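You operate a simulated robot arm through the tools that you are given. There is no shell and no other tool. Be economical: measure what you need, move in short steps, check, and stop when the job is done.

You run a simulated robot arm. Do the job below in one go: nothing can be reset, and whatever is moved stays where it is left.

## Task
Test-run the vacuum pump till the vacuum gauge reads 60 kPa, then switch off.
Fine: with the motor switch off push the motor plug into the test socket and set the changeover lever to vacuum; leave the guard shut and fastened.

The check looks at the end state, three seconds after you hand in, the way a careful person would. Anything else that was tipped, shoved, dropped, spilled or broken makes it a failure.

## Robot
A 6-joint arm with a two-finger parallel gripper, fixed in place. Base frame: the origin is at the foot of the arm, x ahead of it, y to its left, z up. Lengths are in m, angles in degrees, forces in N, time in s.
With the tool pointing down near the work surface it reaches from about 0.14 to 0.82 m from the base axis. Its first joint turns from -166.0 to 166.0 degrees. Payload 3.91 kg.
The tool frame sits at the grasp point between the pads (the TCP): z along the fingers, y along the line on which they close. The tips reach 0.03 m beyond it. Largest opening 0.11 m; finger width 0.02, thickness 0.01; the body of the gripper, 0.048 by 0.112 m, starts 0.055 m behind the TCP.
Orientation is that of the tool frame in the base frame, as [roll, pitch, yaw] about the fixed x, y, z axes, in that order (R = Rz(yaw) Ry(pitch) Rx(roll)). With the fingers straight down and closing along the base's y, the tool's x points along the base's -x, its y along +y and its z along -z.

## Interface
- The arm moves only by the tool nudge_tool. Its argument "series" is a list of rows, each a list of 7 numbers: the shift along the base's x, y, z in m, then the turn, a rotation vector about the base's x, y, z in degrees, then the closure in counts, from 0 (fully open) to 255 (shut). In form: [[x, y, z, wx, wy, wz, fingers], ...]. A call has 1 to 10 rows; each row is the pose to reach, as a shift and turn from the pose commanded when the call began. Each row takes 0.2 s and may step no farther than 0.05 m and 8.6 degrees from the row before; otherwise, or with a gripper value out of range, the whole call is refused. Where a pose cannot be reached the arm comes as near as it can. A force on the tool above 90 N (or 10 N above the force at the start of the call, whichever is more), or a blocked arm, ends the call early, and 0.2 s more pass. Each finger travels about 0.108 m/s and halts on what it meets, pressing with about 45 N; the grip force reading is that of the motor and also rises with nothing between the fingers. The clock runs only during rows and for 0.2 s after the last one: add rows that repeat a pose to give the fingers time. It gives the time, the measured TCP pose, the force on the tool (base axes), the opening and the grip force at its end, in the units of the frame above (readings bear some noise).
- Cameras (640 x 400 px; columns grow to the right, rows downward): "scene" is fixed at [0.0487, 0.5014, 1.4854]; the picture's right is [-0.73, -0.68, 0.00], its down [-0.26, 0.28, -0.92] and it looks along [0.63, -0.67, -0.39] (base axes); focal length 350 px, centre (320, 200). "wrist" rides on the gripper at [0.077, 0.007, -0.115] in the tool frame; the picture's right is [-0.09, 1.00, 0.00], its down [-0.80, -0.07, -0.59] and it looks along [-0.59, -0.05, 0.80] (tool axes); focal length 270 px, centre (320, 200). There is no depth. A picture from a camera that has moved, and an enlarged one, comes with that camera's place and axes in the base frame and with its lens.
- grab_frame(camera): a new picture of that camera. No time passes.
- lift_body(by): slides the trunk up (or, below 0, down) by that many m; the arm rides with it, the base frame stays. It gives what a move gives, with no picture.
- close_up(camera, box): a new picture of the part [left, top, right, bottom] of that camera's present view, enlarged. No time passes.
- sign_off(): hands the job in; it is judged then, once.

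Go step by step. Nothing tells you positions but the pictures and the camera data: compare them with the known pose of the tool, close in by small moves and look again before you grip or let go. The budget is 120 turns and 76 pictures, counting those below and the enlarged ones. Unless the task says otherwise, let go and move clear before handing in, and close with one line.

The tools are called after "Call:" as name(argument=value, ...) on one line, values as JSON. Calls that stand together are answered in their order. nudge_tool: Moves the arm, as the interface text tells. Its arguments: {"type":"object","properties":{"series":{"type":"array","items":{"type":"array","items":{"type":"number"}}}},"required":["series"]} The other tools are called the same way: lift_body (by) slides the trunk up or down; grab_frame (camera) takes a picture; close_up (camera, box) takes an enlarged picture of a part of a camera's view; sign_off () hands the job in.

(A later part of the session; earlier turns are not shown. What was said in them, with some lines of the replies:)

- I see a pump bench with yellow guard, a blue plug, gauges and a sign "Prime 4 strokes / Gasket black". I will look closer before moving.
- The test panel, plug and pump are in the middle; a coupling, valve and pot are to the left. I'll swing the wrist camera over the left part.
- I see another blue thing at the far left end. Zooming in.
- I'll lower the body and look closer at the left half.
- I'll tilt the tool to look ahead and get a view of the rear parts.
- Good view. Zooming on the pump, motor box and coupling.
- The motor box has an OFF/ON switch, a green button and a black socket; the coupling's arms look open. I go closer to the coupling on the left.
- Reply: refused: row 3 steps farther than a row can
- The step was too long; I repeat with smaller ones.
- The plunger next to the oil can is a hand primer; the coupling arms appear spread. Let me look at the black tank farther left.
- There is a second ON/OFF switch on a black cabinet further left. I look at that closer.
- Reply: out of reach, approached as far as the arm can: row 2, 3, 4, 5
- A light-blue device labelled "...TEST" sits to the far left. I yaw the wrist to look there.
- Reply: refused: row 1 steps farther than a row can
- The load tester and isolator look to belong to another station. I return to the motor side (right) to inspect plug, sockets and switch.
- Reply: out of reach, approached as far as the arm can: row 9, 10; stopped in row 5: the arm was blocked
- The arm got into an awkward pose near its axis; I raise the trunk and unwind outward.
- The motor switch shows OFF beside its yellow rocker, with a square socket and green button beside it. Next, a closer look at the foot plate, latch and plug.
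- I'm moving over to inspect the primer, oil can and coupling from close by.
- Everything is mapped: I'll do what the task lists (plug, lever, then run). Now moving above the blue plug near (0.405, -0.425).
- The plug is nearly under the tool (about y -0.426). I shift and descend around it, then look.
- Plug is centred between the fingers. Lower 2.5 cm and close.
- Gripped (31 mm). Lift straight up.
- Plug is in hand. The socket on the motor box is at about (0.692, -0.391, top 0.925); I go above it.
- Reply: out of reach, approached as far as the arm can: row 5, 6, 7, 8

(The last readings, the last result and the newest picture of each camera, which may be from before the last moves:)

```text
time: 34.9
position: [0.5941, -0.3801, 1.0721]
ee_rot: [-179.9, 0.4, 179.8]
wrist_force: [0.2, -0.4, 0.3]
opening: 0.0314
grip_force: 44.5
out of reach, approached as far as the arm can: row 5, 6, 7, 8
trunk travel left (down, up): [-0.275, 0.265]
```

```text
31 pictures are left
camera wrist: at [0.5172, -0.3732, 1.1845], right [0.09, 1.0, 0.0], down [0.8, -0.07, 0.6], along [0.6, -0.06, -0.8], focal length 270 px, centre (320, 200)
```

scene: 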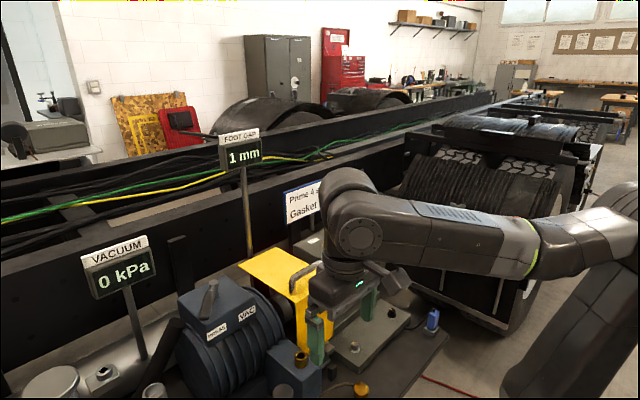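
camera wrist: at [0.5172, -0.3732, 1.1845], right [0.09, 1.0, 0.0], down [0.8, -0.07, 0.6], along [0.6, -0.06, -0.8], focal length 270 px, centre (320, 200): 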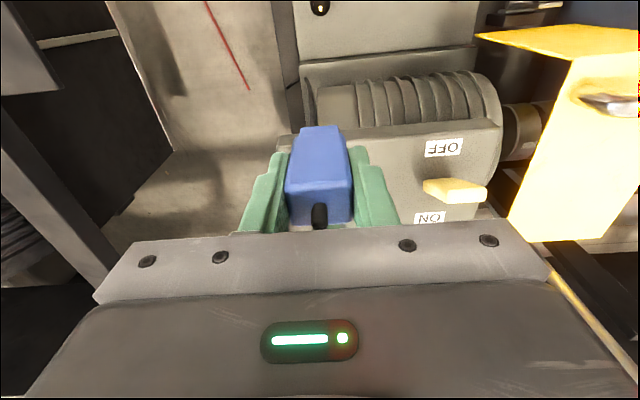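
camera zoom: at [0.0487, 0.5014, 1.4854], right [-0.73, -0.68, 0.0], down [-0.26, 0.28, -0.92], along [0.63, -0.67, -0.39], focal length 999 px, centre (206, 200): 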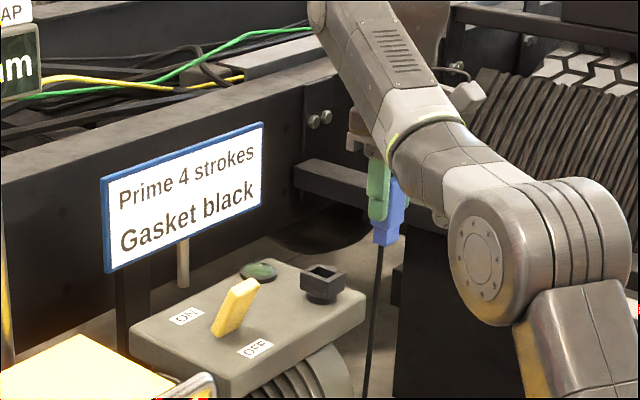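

The arm is too high relative to the trunk; raise the trunk and move out lower.

Call:
lift_body(by=0.2)

Call:
nudge_tool(series=[[0, 0, -0.05, 0, 0, 0, 255], [0, 0, -0.1, 0, 0, 0, 255], [0, 0, -0.15, 0, 0, 0, 255], [0, 0, -0.19, 0, 0, 0, 255], [0.04, -0.003, -0.19, 0, 0, 0, 255], [0.07, -0.007, -0.19, 0, 0, 0, 255], [0.098, -0.011, -0.19, 0, 0, 0, 255]])

```text
time: 37.1
position: [0.5949, -0.3804, 1.271]
ee_rot: [-179.8, 0.3, 179.7]
wrist_force: [-0.6, -0.1, 0.4]
opening: 0.0311
grip_force: 44.8
trunk travel left (down, up): [-0.475, 0.065]
```

```text
time: 38.7
position: [0.6934, -0.3909, 1.083]
ee_rot: [-179.8, 0.3, 179.6]
wrist_force: [0.8, 0.4, -0.4]
opening: 0.0313
grip_force: 44.7
trunk travel left (down, up): [-0.475, 0.065]
```

Call:
close_up(camera="scene", box=[300, 150, 420, 260])

Call:
close_up(camera="wrist", box=[200, 60, 480, 240])

```text
3.64 times, centred on (360, 205) of scene
camera zoom: at [0.0487, 0.5014, 1.4854], right [-0.73, -0.68, 0.0], down [-0.26, 0.28, -0.92], along [0.63, -0.67, -0.39], focal length 1271 px, centre (174, 182)
```

zoom: 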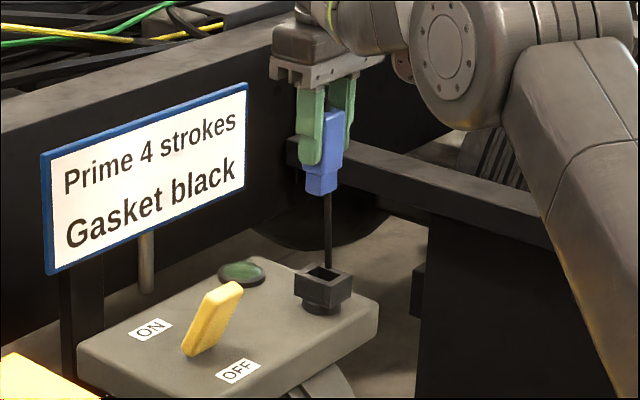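

```text
2.22 times, centred on (340, 150) of wrist
camera zoom: at [0.6165, -0.3847, 1.1943], right [0.09, 1.0, 0.0], down [0.8, -0.07, 0.6], along [0.6, -0.06, -0.8], focal length 601 px, centre (276, 311)
```

zoom: 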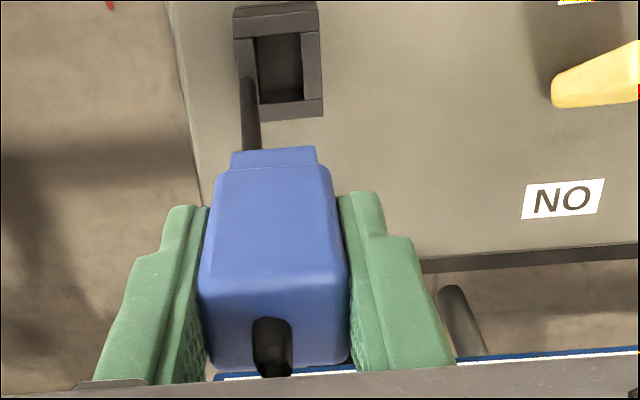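

The nose hangs about 10 cm above the socket. Correct x by -7 mm and descend most of the way, then check.

Call:
nudge_tool(series=[[-0.007, 0.0005, -0.03, 0, 0, 0, 255], [-0.007, 0.0005, -0.06, 0, 0, 0, 255], [-0.007, 0.0005, -0.085, 0, 0, 0, 255]])

Call:
close_up(camera="scene", box=[330, 180, 400, 250])

Call:
close_up(camera="wrist", box=[260, 70, 400, 170])

```text
time: 39.5
position: [0.6853, -0.391, 0.9999]
ee_rot: [-179.7, 0.5, 179.7]
wrist_force: [0.5, 0.7, 5.0]
opening: 0.0313
grip_force: 45.6
trunk travel left (down, up): [-0.475, 0.065]
```

```text
5.71 times, centred on (365, 215) of scene
camera zoom: at [0.0487, 0.5014, 1.4854], right [-0.73, -0.68, 0.0], down [-0.26, 0.28, -0.92], along [0.63, -0.67, -0.39], focal length 1998 px, centre (63, 114)
```

zoom: 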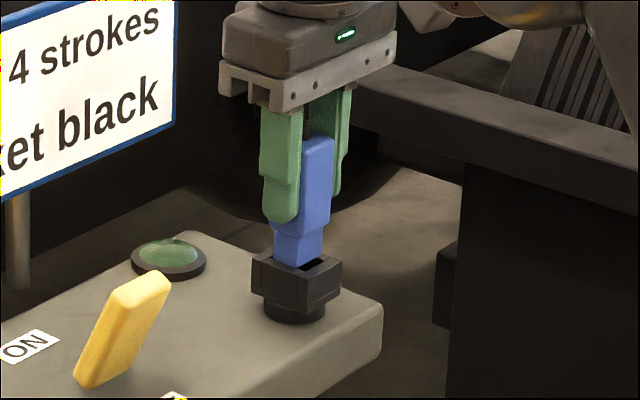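

```text
4.00 times, centred on (330, 120) of wrist
camera zoom: at [0.6074, -0.3835, 1.111], right [0.09, 1.0, 0.0], down [0.8, -0.07, 0.6], along [0.6, -0.06, -0.8], focal length 1081 px, centre (280, 520)
```

zoom: 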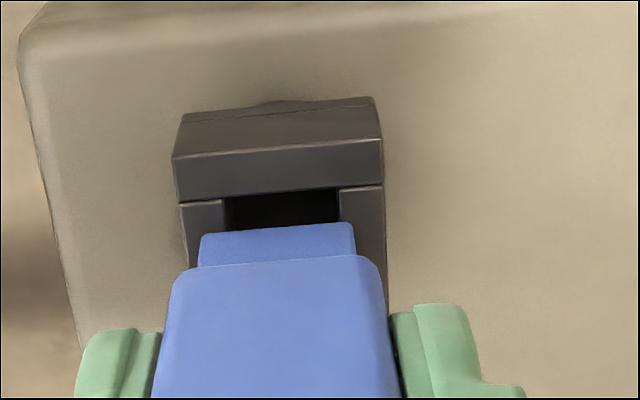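

Light contact on the rim at TCP z≈1.000; hole and nose proportions need a sharper look. Backing up 6 cm to compare.

Call:
nudge_tool(series=[[0, 0, 0.03, 0, 0, 0, 255], [0, 0, 0.06, 0, 0, 0, 255]])

Call:
close_up(camera="wrist", box=[280, 70, 370, 140])

Call:
close_up(camera="scene", box=[340, 180, 390, 240])

```text
time: 40.1
position: [0.6852, -0.3901, 1.0572]
ee_rot: [-179.8, 0.3, 179.8]
wrist_force: [-0.3, -0.5, 0.1]
opening: 0.0312
grip_force: 45.1
trunk travel left (down, up): [-0.475, 0.065]
```

```text
5.71 times, centred on (325, 105) of wrist
camera zoom: at [0.6078, -0.3834, 1.17], right [0.09, 1.0, 0.0], down [0.8, -0.07, 0.6], along [0.6, -0.06, -0.8], focal length 1544 px, centre (291, 743)
```

zoom: 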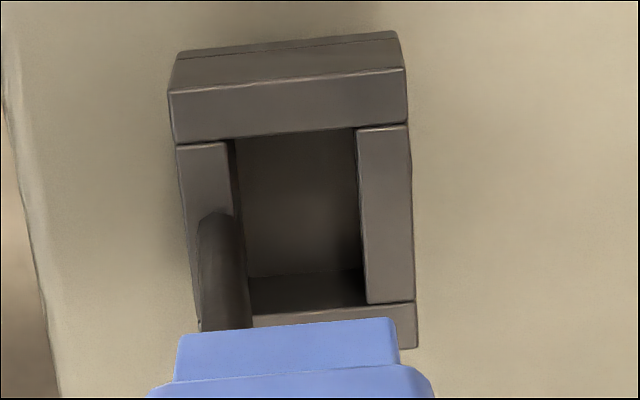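

```text
6.67 times, centred on (365, 210) of scene
camera zoom: at [0.0487, 0.5014, 1.4854], right [-0.73, -0.68, 0.0], down [-0.26, 0.28, -0.92], along [0.63, -0.67, -0.39], focal length 2330 px, centre (20, 133)
```

zoom: 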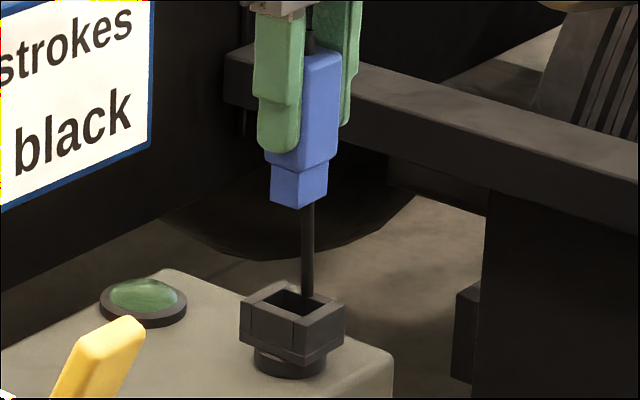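

The hole is longer along x (~25 × 17 mm) while the nose is longer along y, so the plug must be turned 90°. I raise a bit and yaw by -90°.

Call:
nudge_tool(series=[[0, 0, 0.03, 0, 0, -8.5, 255], [0, 0, 0.03, 0, 0, -17, 255], [0, 0, 0.03, 0, 0, -25.5, 255], [0, 0, 0.03, 0, 0, -34, 255], [0, 0, 0.03, 0, 0, -42.5, 255], [0, 0, 0.03, 0, 0, -51, 255], [0, 0, 0.03, 0, 0, -59.5, 255], [0, 0, 0.03, 0, 0, -68, 255], [0, 0, 0.03, 0, 0, -76.5, 255], [0, 0, 0.03, 0, 0, -85, 255]])

Call:
nudge_tool(series=[[0, 0, 0, 0, 0, -5, 255], [0, 0, 0, 0, 0, -5, 255]])

Call:
close_up(camera="scene", box=[340, 170, 390, 240])

Call:
close_up(camera="wrist", box=[260, 50, 380, 150])

```text
time: 42.3
position: [0.6848, -0.3908, 1.0865]
ee_rot: [-179.9, 0.3, 94.5]
wrist_force: [1.1, 0.2, -0.9]
opening: 0.0312
grip_force: 44.7
trunk travel left (down, up): [-0.475, 0.065]
```

```text
time: 42.9
position: [0.6859, -0.3912, 1.0866]
ee_rot: [-179.8, 0.3, 89.7]
wrist_force: [0.1, 0.6, -0.7]
opening: 0.0312
grip_force: 44.3
trunk travel left (down, up): [-0.475, 0.065]
```

```text
5.71 times, centred on (365, 205) of scene
camera zoom: at [0.0487, 0.5014, 1.4854], right [-0.73, -0.68, 0.0], down [-0.26, 0.28, -0.92], along [0.63, -0.67, -0.39], focal length 1998 px, centre (63, 171)
```

zoom: 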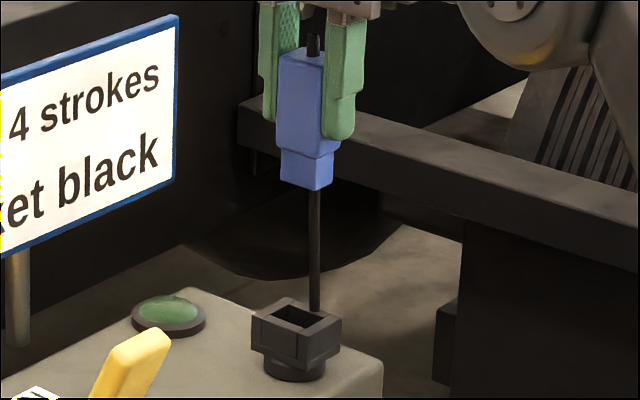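

```text
4.00 times, centred on (320, 100) of wrist
camera zoom: at [0.6934, -0.3135, 1.1991], right [1.0, -0.09, 0.0], down [-0.07, -0.8, 0.6], along [-0.06, -0.6, -0.8], focal length 1081 px, centre (320, 600)
```

zoom: 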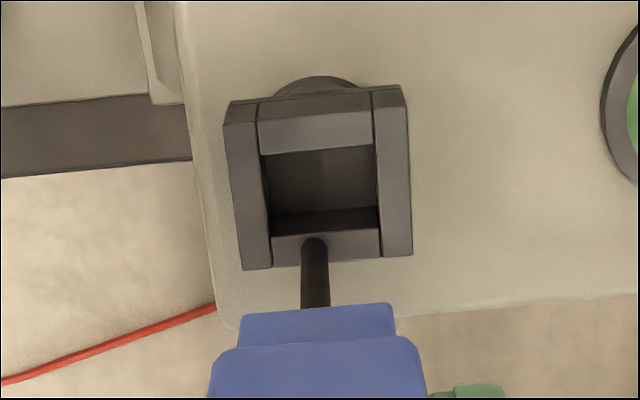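

Now the nose matches the hole; lateral error is within ~1 mm. Descending into the socket.

Call:
nudge_tool(series=[[0, 0.0008, -0.04, 0, 0, -0.3, 255], [0, 0.0008, -0.07, 0, 0, -0.3, 255], [0, 0.0008, -0.08, 0, 0, -0.3, 255], [0, 0.0008, -0.088, 0, 0, -0.3, 255], [0, 0.0008, -0.094, 0, 0, -0.3, 255]])

```text
time: 44.1
position: [0.6854, -0.3899, 0.993]
ee_rot: [-179.8, 0.3, 89.5]
wrist_force: [-0.5, 2.9, -0.9]
opening: 0.031
grip_force: 45.2
trunk travel left (down, up): [-0.475, 0.065]
```

It is entering (below the former contact height with little force). Continue.

Call:
nudge_tool(series=[[0, 0, -0.006, 0, 0, 0, 255], [0, 0, -0.012, 0, 0, 0, 255], [0, 0, -0.018, 0, 0, 0, 255], [0, 0, -0.024, 0, 0, 0, 255], [0, 0, -0.03, 0, 0, 0, 255]])

Call:
close_up(camera="scene", box=[340, 170, 390, 240])

```text
time: 45.3
position: [0.6842, -0.3908, 0.97]
ee_rot: [179.7, 0.6, 89.5]
wrist_force: [4.1, 4.1, 45.5]
opening: 0.0309
grip_force: 46.1
trunk travel left (down, up): [-0.475, 0.065]
```

```text
5.71 times, centred on (365, 205) of scene
camera zoom: at [0.0487, 0.5014, 1.4854], right [-0.73, -0.68, 0.0], down [-0.26, 0.28, -0.92], along [0.63, -0.67, -0.39], focal length 1998 px, centre (63, 171)
```

zoom: 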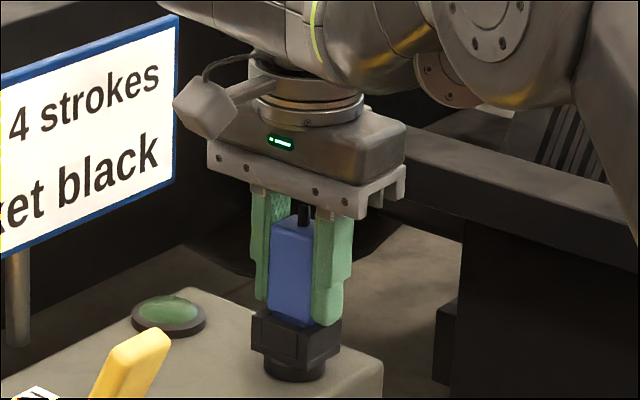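

Seated to about the rim, though my fingertips may be touching the rim too. I'll release, regrip 12 mm higher and push once more.

Call:
nudge_tool(series=[[0, 0, 0.006, 0, 0, 0, 255], [0, 0, 0.006, 0, 0, 0, 170], [0, 0, 0.006, 0, 0, 0, 150], [0, 0, 0.02, 0, 0, 0, 150], [0, 0, 0.02, 0, 0, 0, 255], [0, 0, 0.02, 0, 0, 0, 255], [0, 0, 0.02, 0, 0, 0, 255]])

Call:
nudge_tool(series=[[0, 0, -0.004, 0, 0, 0, 255], [0, 0, -0.008, 0, 0, 0, 255], [0, 0, -0.011, 0, 0, 0, 255]])

```text
time: 46.9
position: [0.6848, -0.3897, 0.9834]
ee_rot: [-179.7, 0.2, 89.4]
wrist_force: [-2.2, 0.0, -1.9]
opening: 0.0314
grip_force: 45.3
trunk travel left (down, up): [-0.475, 0.065]
```

```text
time: 47.7
position: [0.6845, -0.3892, 0.9812]
ee_rot: [179.4, 0.9, 89.5]
wrist_force: [4.8, -2.4, 45.3]
opening: 0.032
grip_force: 45.2
trunk travel left (down, up): [-0.475, 0.065]
```

It does not go further under 45 N: fully seated. Releasing and rising.

Call:
nudge_tool(series=[[0, 0, 0.009, 0, 0, 0, 255], [0, 0, 0.009, 0, 0, 0, 170], [0, 0, 0.009, 0, 0, 0, 130], [0, 0, 0.04, 0, 0, 0, 130], [0, 0, 0.08, 0, 0, 0, 130], [0, 0, 0.12, 0, 0, 0, 130], [0, 0, 0.15, 0, 0, 0, 255]])

Call:
grab_frame(camera="wrist")

Call:
close_up(camera="scene", box=[70, 120, 410, 340])

```text
time: 49.3
position: [0.6848, -0.391, 1.1222]
ee_rot: [-179.7, 0.3, 89.5]
wrist_force: [0.0, 0.6, -0.8]
opening: 0.0
grip_force: 30.2
trunk travel left (down, up): [-0.475, 0.065]
```

```text
21 pictures are left
camera wrist: at [0.6933, -0.3126, 1.2349], right [1.0, -0.1, 0.0], down [-0.08, -0.8, 0.6], along [-0.06, -0.6, -0.8], focal length 270 px, centre (320, 200)
```

wrist: 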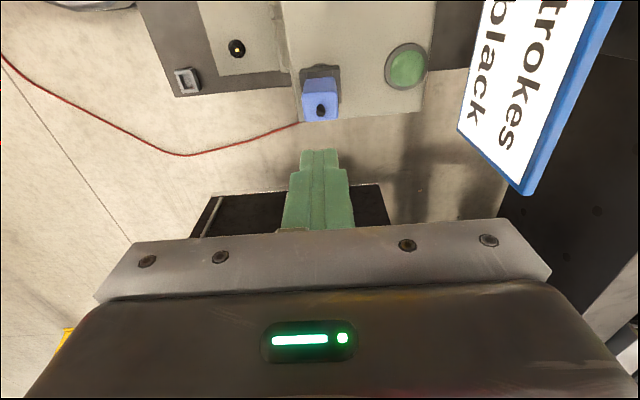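

```text
1.82 times, centred on (240, 230) of scene
camera zoom: at [0.0487, 0.5014, 1.4854], right [-0.73, -0.68, 0.0], down [-0.26, 0.28, -0.92], along [0.63, -0.67, -0.39], focal length 636 px, centre (466, 146)
```

zoom: 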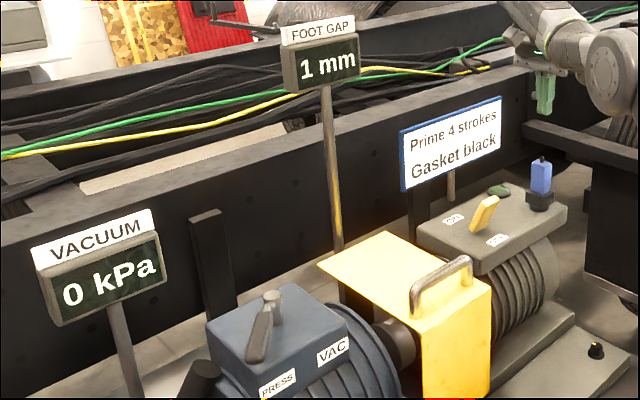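

Plug is in. Next the changeover lever (pivot ≈(0.727, 0.161), handle toward PRESS); move there at height, turning the yaw back.

Call:
nudge_tool(series=[[-0.04, 0, 0.02, 0, 0, 8.5, 255], [-0.08, 0.02, 0.04, 0, 0, 17, 255], [-0.12, 0.05, 0.05, 0, 0, 25.5, 255], [-0.15, 0.085, 0.05, 0, 0, 34, 255], [-0.17, 0.125, 0.05, 0, 0, 42.5, 255], [-0.17, 0.17, 0.05, 0, 0, 51, 255], [-0.17, 0.22, 0.05, 0, 0, 59.5, 255], [-0.17, 0.27, 0.05, 0, 0, 68, 255], [-0.17, 0.32, 0.05, 0, 0, 76.5, 255], [-0.17, 0.37, 0.05, 0, 0, 85, 255]])

Call:
nudge_tool(series=[[0, 0.05, 0, 0, 0, 5.3, 255], [0, 0.1, 0, 0, 0, 5.3, 255], [0, 0.15, 0, 0, 0, 5.3, 255], [0, 0.2, 0, 0, 0, 5.3, 255], [0, 0.25, 0, 0, 0, 5.3, 255], [0, 0.25, -0.04, 0, 0, 5.3, 255]])

Call:
grab_frame(camera="wrist")

```text
refused: row 3 steps farther than a row can; nothing moved
```

```text
time: 50.7
position: [0.685, -0.1401, 1.0815]
ee_rot: [-179.7, 0.3, 94.8]
wrist_force: [0.1, 0.1, -0.3]
opening: 0.0
grip_force: 37.4
trunk travel left (down, up): [-0.475, 0.065]
```

```text
19 pictures are left
camera wrist: at [0.6872, -0.0623, 1.1934], right [1.0, -0.01, 0.0], down [0.0, -0.8, 0.6], along [-0.01, -0.6, -0.8], focal length 270 px, centre (320, 200)
```

wrist: 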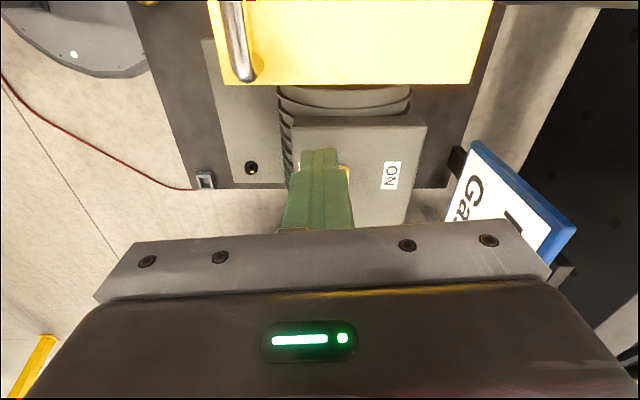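

No contact happened, though that step went a different way than intended. Rise, back off and turn the yaw back, in legal steps.

Call:
nudge_tool(series=[[0, 0, 0.04, 0, 0, 8.5, 255], [-0.03, 0, 0.07, 0, 0, 17, 255], [-0.07, 0.02, 0.08, 0, 0, 25.5, 255], [-0.11, 0.04, 0.08, 0, 0, 34, 255], [-0.15, 0.06, 0.08, 0, 0, 42.5, 255], [-0.17, 0.1, 0.08, 0, 0, 51, 255], [-0.17, 0.145, 0.08, 0, 0, 59.5, 255], [-0.17, 0.19, 0.08, 0, 0, 68, 255], [-0.17, 0.235, 0.08, 0, 0, 76.5, 255], [-0.17, 0.28, 0.08, 0, 0, 85.2, 255]])

```text
refused: row 10 steps farther than a row can; nothing moved
```

Call:
nudge_tool(series=[[0, 0, 0.04, 0, 0, 8.5, 255], [-0.03, 0, 0.07, 0, 0, 17, 255], [-0.07, 0.02, 0.08, 0, 0, 25.5, 255], [-0.11, 0.04, 0.08, 0, 0, 34, 255], [-0.15, 0.06, 0.08, 0, 0, 42.5, 255], [-0.17, 0.1, 0.08, 0, 0, 51, 255], [-0.17, 0.145, 0.08, 0, 0, 59.5, 255], [-0.17, 0.19, 0.08, 0, 0, 68, 255], [-0.17, 0.235, 0.08, 0, 0, 76.5, 255], [-0.17, 0.28, 0.08, 0, 0, 85, 255]])

```text
time: 52.9
position: [0.5154, 0.1406, 1.1621]
ee_rot: [-179.8, 0.3, 179.8]
wrist_force: [-0.1, -0.3, -1.6]
opening: 0.0002
grip_force: 37.9
trunk travel left (down, up): [-0.475, 0.065]
```

Call:
nudge_tool(series=[[0.04, -0.02, 0, 0, 0, 0, 255], [0.07, -0.05, 0, 0, 0, 0, 255], [0.08, -0.08, 0, 0, 0, 0, 255]])

Call:
close_up(camera="wrist", box=[300, 60, 540, 240])

```text
time: 53.7
position: [0.5955, 0.059, 1.1626]
ee_rot: [-179.8, 0.3, 179.8]
wrist_force: [-1.1, -0.8, -0.2]
opening: 0.0
grip_force: 37.7
trunk travel left (down, up): [-0.475, 0.065]
```

```text
2.22 times, centred on (420, 150) of wrist
camera zoom: at [0.5186, 0.0663, 1.2742], right [0.09, 1.0, 0.0], down [0.8, -0.07, 0.6], along [0.6, -0.06, -0.8], focal length 601 px, centre (98, 311)
```

zoom: 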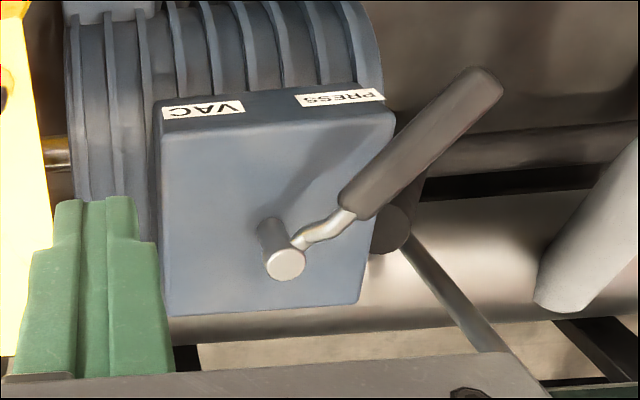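

Clear view: lever pivot (0.725, 0.160), tip (0.626, 0.250) at PRESS; VAC is a 90° swing toward -y. I go behind the handle with closed fingers.

Call:
nudge_tool(series=[[0.015, 0.04, 0, 0, 0, 0, 255], [0.035, 0.08, 0, 0, 0, 0, 255], [0.055, 0.12, 0, 0, 0, 0, 255], [0.075, 0.16, 0, 0, 0, 0, 255], [0.0905, 0.2, -0.01, 0, 0, 0, 255], [0.0905, 0.204, -0.05, 0, 0, 0, 255], [0.0905, 0.204, -0.1, 0, 0, 0, 255]])

Call:
close_up(camera="scene", box=[80, 200, 320, 400])

```text
time: 55.3
position: [0.6869, 0.2636, 1.0609]
ee_rot: [-179.8, 0.4, 179.7]
wrist_force: [0.2, 1.4, -0.5]
opening: 0.0
grip_force: 38.2
trunk travel left (down, up): [-0.475, 0.065]
```

```text
2.00 times, centred on (200, 300) of scene
camera zoom: at [0.0487, 0.5014, 1.4854], right [-0.73, -0.68, 0.0], down [-0.26, 0.28, -0.92], along [0.63, -0.67, -0.39], focal length 699 px, centre (560, 0)
```

zoom: 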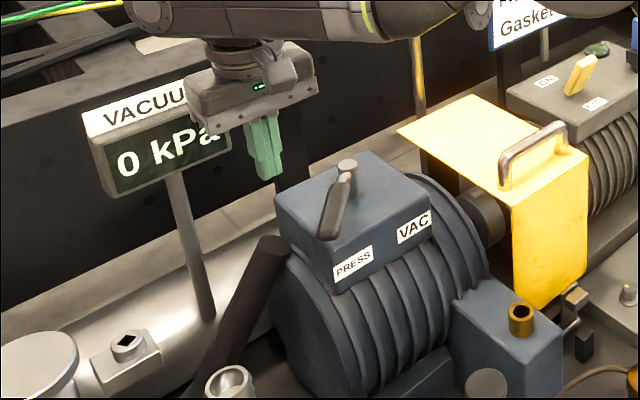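

Clear of the sign. Descend beside the handle and sweep the arc toward VAC.

Call:
nudge_tool(series=[[0, 0, -0.045, 0, 0, 0, 255], [0, 0, -0.0915, 0, 0, 0, 255], [-0.014, -0.014, -0.0915, 0, 0, 0, 255], [-0.035, -0.0305, -0.0915, 0, 0, 0, 255], [-0.051, -0.052, -0.0915, 0, 0, 0, 255], [-0.061, -0.077, -0.0915, 0, 0, 0, 255], [-0.064, -0.104, -0.0915, 0, 0, 0, 255]])

```text
time: 56.9
position: [0.622, 0.1591, 0.9695]
ee_rot: [-179.8, 0.3, 179.7]
wrist_force: [0.2, -0.2, 0.2]
opening: 0.0002
grip_force: 37.7
trunk travel left (down, up): [-0.475, 0.065]
```

Call:
close_up(camera="scene", box=[160, 230, 320, 350])

```text
3.33 times, centred on (240, 290) of scene
camera zoom: at [0.0487, 0.5014, 1.4854], right [-0.73, -0.68, 0.0], down [-0.26, 0.28, -0.92], along [0.63, -0.67, -0.39], focal length 1165 px, centre (587, -100)
```

zoom: 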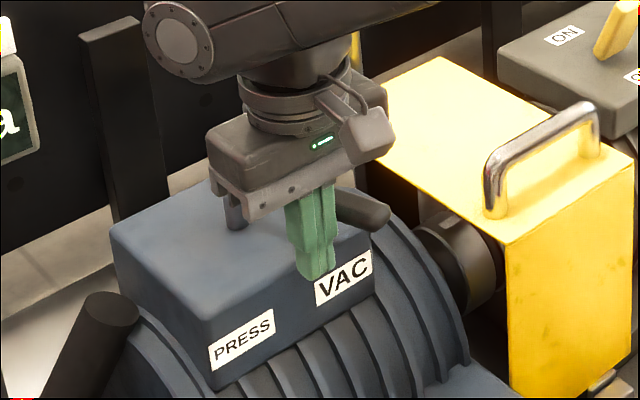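

The lever follows. Finish the arc to the stop.

Call:
nudge_tool(series=[[0.003, -0.0265, 0, 0, 0, 0, 255], [0.014, -0.0515, 0, 0, 0, 0, 255], [0.018, -0.0575, 0, 0, 0, 0, 255]])

```text
time: 57.7
position: [0.631, 0.117, 0.9707]
ee_rot: [-179.8, 0.2, -179.9]
wrist_force: [-45.1, 70.5, -2.0]
opening: 0.0002
grip_force: 37.1
trunk travel left (down, up): [-0.475, 0.065]
```

Lever is at its stop. Back off, rise and check.

Call:
nudge_tool(series=[[-0.018, 0.025, 0, 0, 0, 0, 255], [-0.02, 0.035, 0.03, 0, 0, 0, 255], [-0.02, 0.035, 0.08, 0, 0, 0, 255], [-0.02, 0.035, 0.13, 0, 0, 0, 255], [-0.05, 0.0, 0.15, 0, 0, 0, 255], [-0.05, -0.04, 0.15, 0, 0, 0, 255]])

Call:
grab_frame(camera="scene")

```text
refused: row 5 steps farther than a row can; nothing moved
```

```text
15 pictures are left
```

scene: 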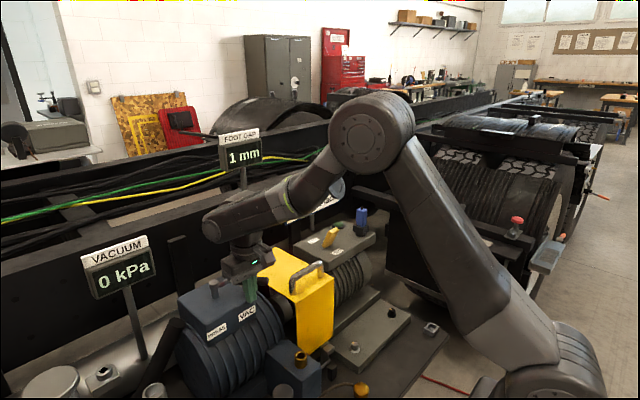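

The lever is at its VAC stop. Back off and rise, then travel to the motor switch.

Call:
nudge_tool(series=[[-0.018, 0.025, 0, 0, 0, 0, 255], [-0.02, 0.035, 0.03, 0, 0, 0, 255], [-0.02, 0.035, 0.075, 0, 0, 0, 255], [-0.02, 0.035, 0.12, 0, 0, 0, 255], [-0.04, 0.01, 0.15, 0, 0, -8, 255], [-0.06, -0.02, 0.17, 0, 0, -16, 255], [-0.06, -0.06, 0.17, 0, 0, -24, 200], [-0.06, -0.105, 0.17, 0, 0, -32, 116], [-0.06, -0.15, 0.17, 0, 0, -40, 116], [-0.06, -0.195, 0.17, 0, 0, -48, 116]])

```text
time: 59.9
position: [0.5805, -0.0937, 1.1423]
ee_rot: [-179.8, 0.3, 131.7]
wrist_force: [0.2, 0.2, -0.1]
opening: 0.0601
grip_force: 0.0
trunk travel left (down, up): [-0.475, 0.065]
```

Call:
nudge_tool(series=[[0.02, -0.03, 0, 0, 0, -8.4, 116], [0.04, -0.06, 0, 0, 0, -16.8, 116], [0.065, -0.09, 0, 0, 0, -25.2, 116], [0.09, -0.12, 0, 0, 0, -33.6, 116], [0.112, -0.152, 0, 0, 0, -41.8, 116], [0.112, -0.152, -0.04, 0, 0, -41.8, 116], [0.112, -0.152, -0.08, 0, 0, -41.8, 116]])

Call:
close_up(camera="wrist", box=[220, 60, 420, 220])

Call:
close_up(camera="scene", box=[180, 180, 400, 330])

```text
time: 61.5
position: [0.6916, -0.2457, 1.0605]
ee_rot: [-179.8, 0.4, 89.8]
wrist_force: [-0.5, -0.3, -0.5]
opening: 0.06
grip_force: 0.1
trunk travel left (down, up): [-0.475, 0.065]
```

```text
2.50 times, centred on (320, 140) of wrist
camera zoom: at [0.6992, -0.1678, 1.1722], right [1.0, -0.09, 0.0], down [-0.07, -0.8, 0.6], along [-0.06, -0.6, -0.8], focal length 676 px, centre (320, 350)
```

zoom: 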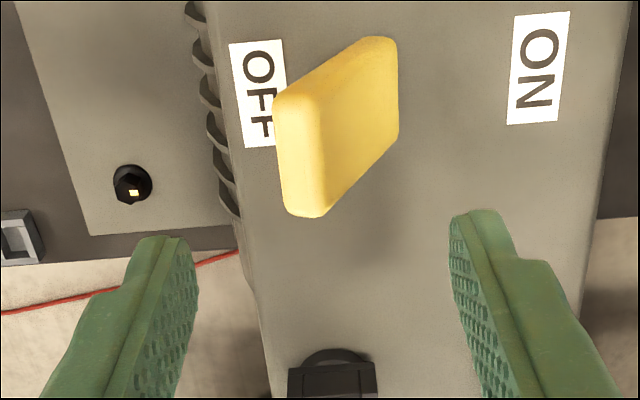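

```text
2.67 times, centred on (290, 255) of scene
camera zoom: at [0.0487, 0.5014, 1.4854], right [-0.73, -0.68, 0.0], down [-0.26, 0.28, -0.92], along [0.63, -0.67, -0.39], focal length 932 px, centre (400, 53)
```

zoom: 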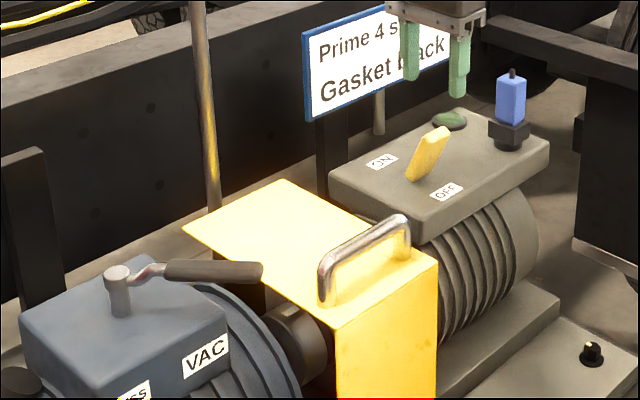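

Lever is on VAC, the plug is in, and the switch tip is between my fingers (OFF). Descend around it first.

Call:
nudge_tool(series=[[0, 0, -0.04, 0, 0, 0, 116], [0, 0, -0.083, 0, 0, 0, 116]])

```text
time: 62.1
position: [0.6927, -0.2449, 0.9775]
ee_rot: [-179.9, 0.3, 89.9]
wrist_force: [-0.3, 0.3, -0.5]
opening: 0.0596
grip_force: 0.0
trunk travel left (down, up): [-0.475, 0.065]
```

Now push the switch toward ON.

Call:
nudge_tool(series=[[0.03, 0, 0, 0, 0, 0, 116], [0.055, 0, 0, 0, 0, 0, 116], [0.075, 0, 0, 0, 0, 0, 116]])

Call:
close_up(camera="scene", box=[60, 120, 400, 340])

```text
time: 62.9
position: [0.7633, -0.2459, 0.9777]
ee_rot: [-179.5, 0.2, 89.8]
wrist_force: [-23.1, 1.5, -0.2]
opening: 0.0717
grip_force: 11.7
trunk travel left (down, up): [-0.475, 0.065]
```

```text
1.82 times, centred on (230, 230) of scene
camera zoom: at [0.0487, 0.5014, 1.4854], right [-0.73, -0.68, 0.0], down [-0.26, 0.28, -0.92], along [0.63, -0.67, -0.39], focal length 636 px, centre (484, 146)
```

zoom: 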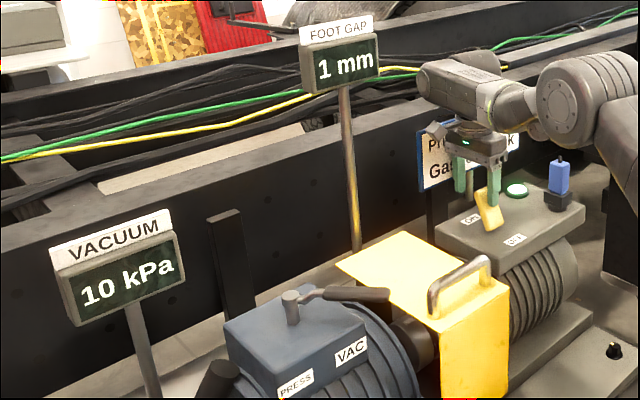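

It runs: green lamp on, gauge already 10 kPa. Wait briefly while easing off the lever.

Call:
nudge_tool(series=[[-0.012, 0, 0, 0, 0, 0, 116]])

Call:
close_up(camera="scene", box=[60, 120, 400, 340])

```text
time: 63.3
position: [0.7565, -0.2448, 0.9789]
ee_rot: [179.9, 0.4, 90.0]
wrist_force: [-1.6, -0.6, 2.5]
opening: 0.0606
grip_force: 0.9
trunk travel left (down, up): [-0.475, 0.065]
```

```text
1.82 times, centred on (230, 230) of scene
camera zoom: at [0.0487, 0.5014, 1.4854], right [-0.73, -0.68, 0.0], down [-0.26, 0.28, -0.92], along [0.63, -0.67, -0.39], focal length 636 px, centre (484, 146)
```

zoom: 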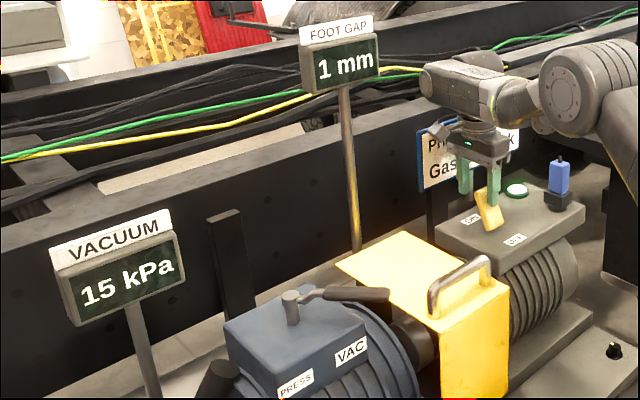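

About 12 kPa/s. Wait ~2 s and read again.

Call:
nudge_tool(series=[[0, 0, 0, 0, 0, 0, 116], [0, 0, 0, 0, 0, 0, 116], [0, 0, 0, 0, 0, 0, 116], [0, 0, 0, 0, 0, 0, 116], [0, 0, 0, 0, 0, 0, 116], [0, 0, 0, 0, 0, 0, 116], [0, 0, 0, 0, 0, 0, 116], [0, 0, 0, 0, 0, 0, 116]])

Call:
close_up(camera="scene", box=[60, 120, 400, 340])

```text
time: 65.1
position: [0.7553, -0.2443, 0.9772]
ee_rot: [-179.9, 0.2, 90.0]
wrist_force: [-0.4, -0.7, -0.4]
opening: 0.0603
grip_force: 0.1
trunk travel left (down, up): [-0.475, 0.065]
```

```text
1.82 times, centred on (230, 230) of scene
camera zoom: at [0.0487, 0.5014, 1.4854], right [-0.73, -0.68, 0.0], down [-0.26, 0.28, -0.92], along [0.63, -0.67, -0.39], focal length 636 px, centre (484, 146)
```

zoom: 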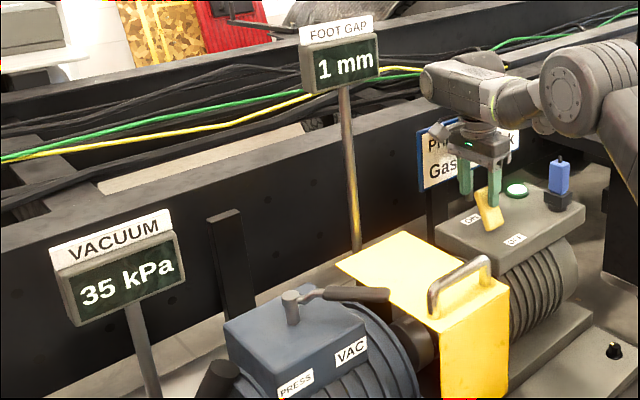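

Now 35 kPa, ~11 kPa/s. Wait 1.4 s more, bringing the outer finger a bit nearer the lever.

Call:
nudge_tool(series=[[-0.005, 0, 0, 0, 0, 0, 116], [-0.005, 0, 0, 0, 0, 0, 116], [-0.005, 0, 0, 0, 0, 0, 116], [-0.005, 0, 0, 0, 0, 0, 116], [-0.005, 0, 0, 0, 0, 0, 116], [-0.005, 0, 0, 0, 0, 0, 116]])

Call:
close_up(camera="scene", box=[60, 120, 400, 340])

```text
time: 66.5
position: [0.7496, -0.2449, 0.9771]
ee_rot: [-179.8, 0.3, 89.9]
wrist_force: [0.0, 0.4, -0.5]
opening: 0.0601
grip_force: 0.0
trunk travel left (down, up): [-0.475, 0.065]
```

```text
1.82 times, centred on (230, 230) of scene
camera zoom: at [0.0487, 0.5014, 1.4854], right [-0.73, -0.68, 0.0], down [-0.26, 0.28, -0.92], along [0.63, -0.67, -0.39], focal length 636 px, centre (484, 146)
```

zoom: 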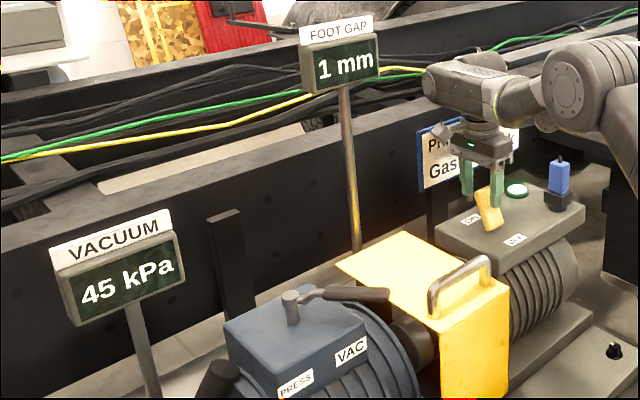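

45 kPa, ~9.5 kPa/s. Wait 0.8 s more and read.

Call:
nudge_tool(series=[[0, 0, 0, 0, 0, 0, 116], [0, 0, 0, 0, 0, 0, 116], [0, 0, 0, 0, 0, 0, 116]])

Call:
close_up(camera="scene", box=[60, 120, 400, 340])

```text
time: 67.3
position: [0.7504, -0.2455, 0.9782]
ee_rot: [-179.9, 0.3, 90.0]
wrist_force: [-0.2, -0.6, 0.2]
opening: 0.06
grip_force: 0.1
trunk travel left (down, up): [-0.475, 0.065]
```

```text
1.82 times, centred on (230, 230) of scene
camera zoom: at [0.0487, 0.5014, 1.4854], right [-0.73, -0.68, 0.0], down [-0.26, 0.28, -0.92], along [0.63, -0.67, -0.39], focal length 636 px, centre (484, 146)
```

zoom: 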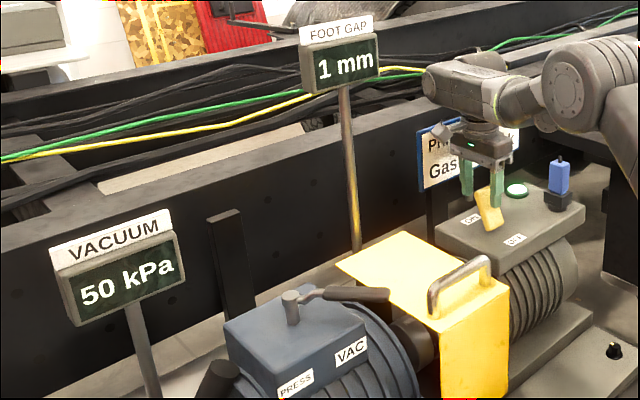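

50 kPa and slowing. Wait another 0.8 s.

Call:
nudge_tool(series=[[0, 0, 0, 0, 0, 0, 116], [0, 0, 0, 0, 0, 0, 116], [0, 0, 0, 0, 0, 0, 116]])

Call:
close_up(camera="scene", box=[60, 120, 400, 340])

```text
time: 68.1
position: [0.7495, -0.2452, 0.9774]
ee_rot: [-179.8, 0.4, 90.0]
wrist_force: [1.8, -0.2, -0.4]
opening: 0.0601
grip_force: 0.0
trunk travel left (down, up): [-0.475, 0.065]
```

```text
1.82 times, centred on (230, 230) of scene
camera zoom: at [0.0487, 0.5014, 1.4854], right [-0.73, -0.68, 0.0], down [-0.26, 0.28, -0.92], along [0.63, -0.67, -0.39], focal length 636 px, centre (484, 146)
```

zoom: 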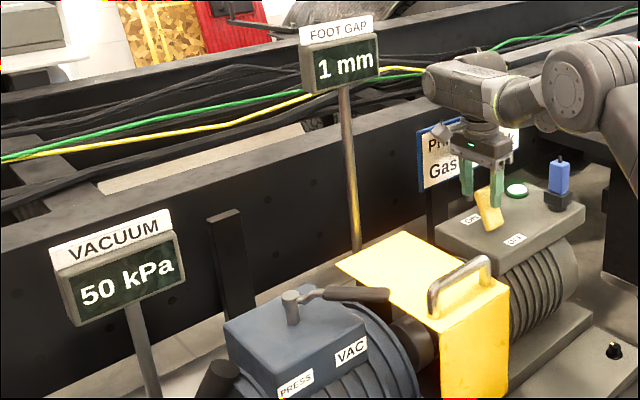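

Call:
nudge_tool(series=[[0, 0, 0, 0, 0, 0, 116], [0, 0, 0, 0, 0, 0, 116], [0, 0, 0, 0, 0, 0, 116], [0, 0, 0, 0, 0, 0, 116], [0, 0, 0, 0, 0, 0, 116]])

Call:
close_up(camera="scene", box=[60, 120, 400, 340])

```text
time: 69.3
position: [0.7502, -0.2447, 0.9779]
ee_rot: [-179.9, 0.3, 90.1]
wrist_force: [0.4, -0.4, -0.6]
opening: 0.0602
grip_force: 0.0
trunk travel left (down, up): [-0.475, 0.065]
```

```text
1.82 times, centred on (230, 230) of scene
camera zoom: at [0.0487, 0.5014, 1.4854], right [-0.73, -0.68, 0.0], down [-0.26, 0.28, -0.92], along [0.63, -0.67, -0.39], focal length 636 px, centre (484, 146)
```

zoom: 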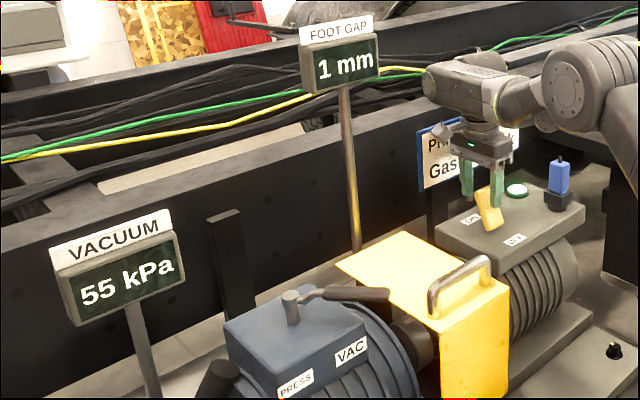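

55 kPa, creeping. Wait 1.6 s.

Call:
nudge_tool(series=[[0, 0, 0, 0, 0, 0, 116], [0, 0, 0, 0, 0, 0, 116], [0, 0, 0, 0, 0, 0, 116], [0, 0, 0, 0, 0, 0, 116], [0, 0, 0, 0, 0, 0, 116], [0, 0, 0, 0, 0, 0, 116], [0, 0, 0, 0, 0, 0, 116]])

Call:
close_up(camera="scene", box=[60, 120, 400, 340])

```text
time: 70.9
position: [0.7504, -0.2449, 0.9775]
ee_rot: [-179.9, 0.3, 90.0]
wrist_force: [0.2, -0.1, 0.5]
opening: 0.0601
grip_force: 0.1
trunk travel left (down, up): [-0.475, 0.065]
```

```text
1.82 times, centred on (230, 230) of scene
camera zoom: at [0.0487, 0.5014, 1.4854], right [-0.73, -0.68, 0.0], down [-0.26, 0.28, -0.92], along [0.63, -0.67, -0.39], focal length 636 px, centre (484, 146)
```

zoom: 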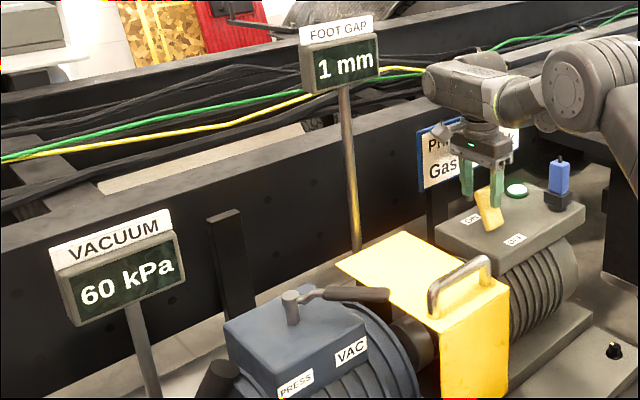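

60 kPa reached: push the switch back to OFF.

Call:
nudge_tool(series=[[-0.048, 0, 0, 0, 0, 0, 116], [-0.074, 0, 0, 0, 0, 0, 116]])

Call:
close_up(camera="scene", box=[60, 120, 400, 340])

```text
time: 71.5
position: [0.6741, -0.2453, 0.9796]
ee_rot: [-179.9, 0.3, 89.8]
wrist_force: [0.0, -0.8, 0.4]
opening: 0.0598
grip_force: 0.1
trunk travel left (down, up): [-0.475, 0.065]
```

```text
1.82 times, centred on (230, 230) of scene
camera zoom: at [0.0487, 0.5014, 1.4854], right [-0.73, -0.68, 0.0], down [-0.26, 0.28, -0.92], along [0.63, -0.67, -0.39], focal length 636 px, centre (484, 146)
```

zoom: 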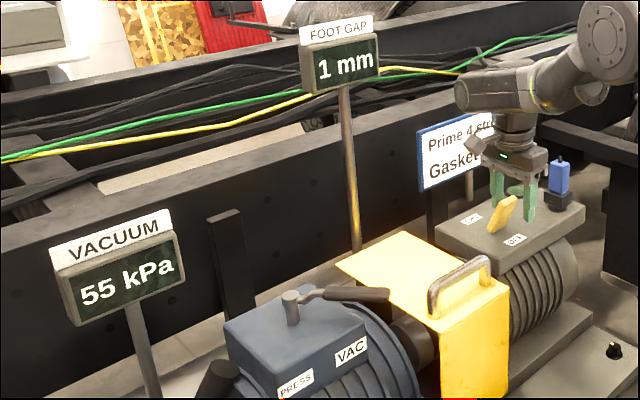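

Motor is off (lamp out, lever at OFF); the gauge bleeds down naturally. Rise clear.

Call:
nudge_tool(series=[[0.008, 0, 0.0, 0, 0, 0, 116], [0.012, 0, 0.04, 0, 0, 0, 116], [0.012, 0, 0.09, 0, 0, 0, 116], [-0.01, 0, 0.13, 0, 0, 0, 116], [-0.05, 0, 0.15, 0, 0, 0, 116], [-0.1, 0, 0.15, 0, 0, 0, 116], [-0.15, 0, 0.15, 0, 0, 0, 116], [-0.2, 0, 0.15, 0, 0, 0, 116]])

Call:
close_up(camera="scene", box=[60, 120, 460, 400])

```text
time: 73.3
position: [0.4719, -0.245, 1.1256]
ee_rot: [-179.9, 0.4, 90.1]
wrist_force: [-0.1, 0.8, 0.2]
opening: 0.0599
grip_force: 0.0
trunk travel left (down, up): [-0.475, 0.065]
```

```text
1.43 times, centred on (260, 260) of scene
camera zoom: at [0.0487, 0.5014, 1.4854], right [-0.73, -0.68, 0.0], down [-0.26, 0.28, -0.92], along [0.63, -0.67, -0.39], focal length 499 px, centre (406, 114)
```

zoom: 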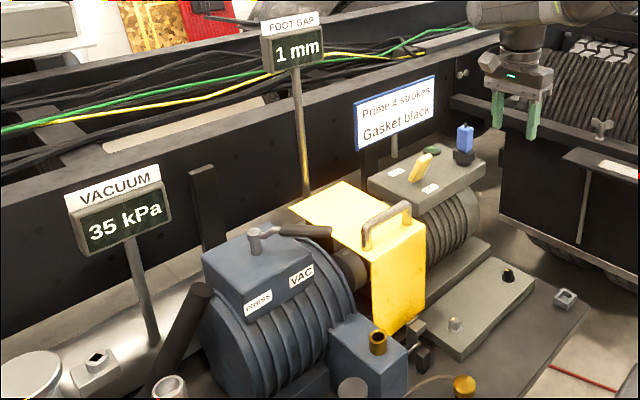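

All in place; one last look at the guard's latch.

Call:
close_up(camera="scene", box=[290, 290, 390, 390])

```text
4.00 times, centred on (340, 340) of scene
camera zoom: at [0.0487, 0.5014, 1.4854], right [-0.73, -0.68, 0.0], down [-0.26, 0.28, -0.92], along [0.63, -0.67, -0.39], focal length 1398 px, centre (240, -360)
```

zoom: 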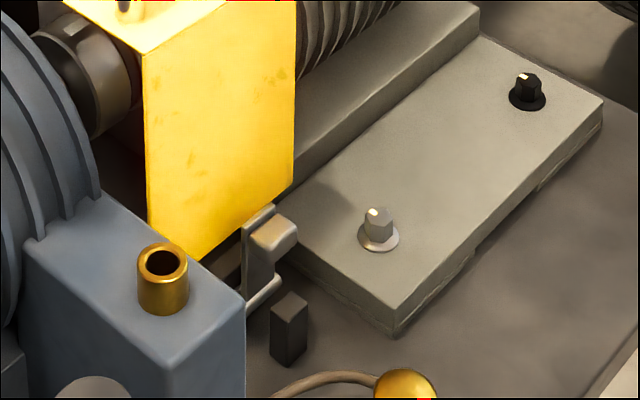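

The latch stands up against the guard as it was at the start, so the guard is shut and fastened. The motor is off and the arm is clear, so I'm handing in.

Call:
sign_off()

```text
The job is handed in.
```

I ran the vacuum pump until the gauge read 60 kPa and then switched the motor off; the plug is in the test socket, the lever is on VAC, and the guard is shut and fastened. After switch-off the gauge fell back, to 35 kPa about two seconds later. I did not prime the pump, close the coupling arms (they looked open) or touch the foot bolts (the foot gap gauge reads 1 mm).
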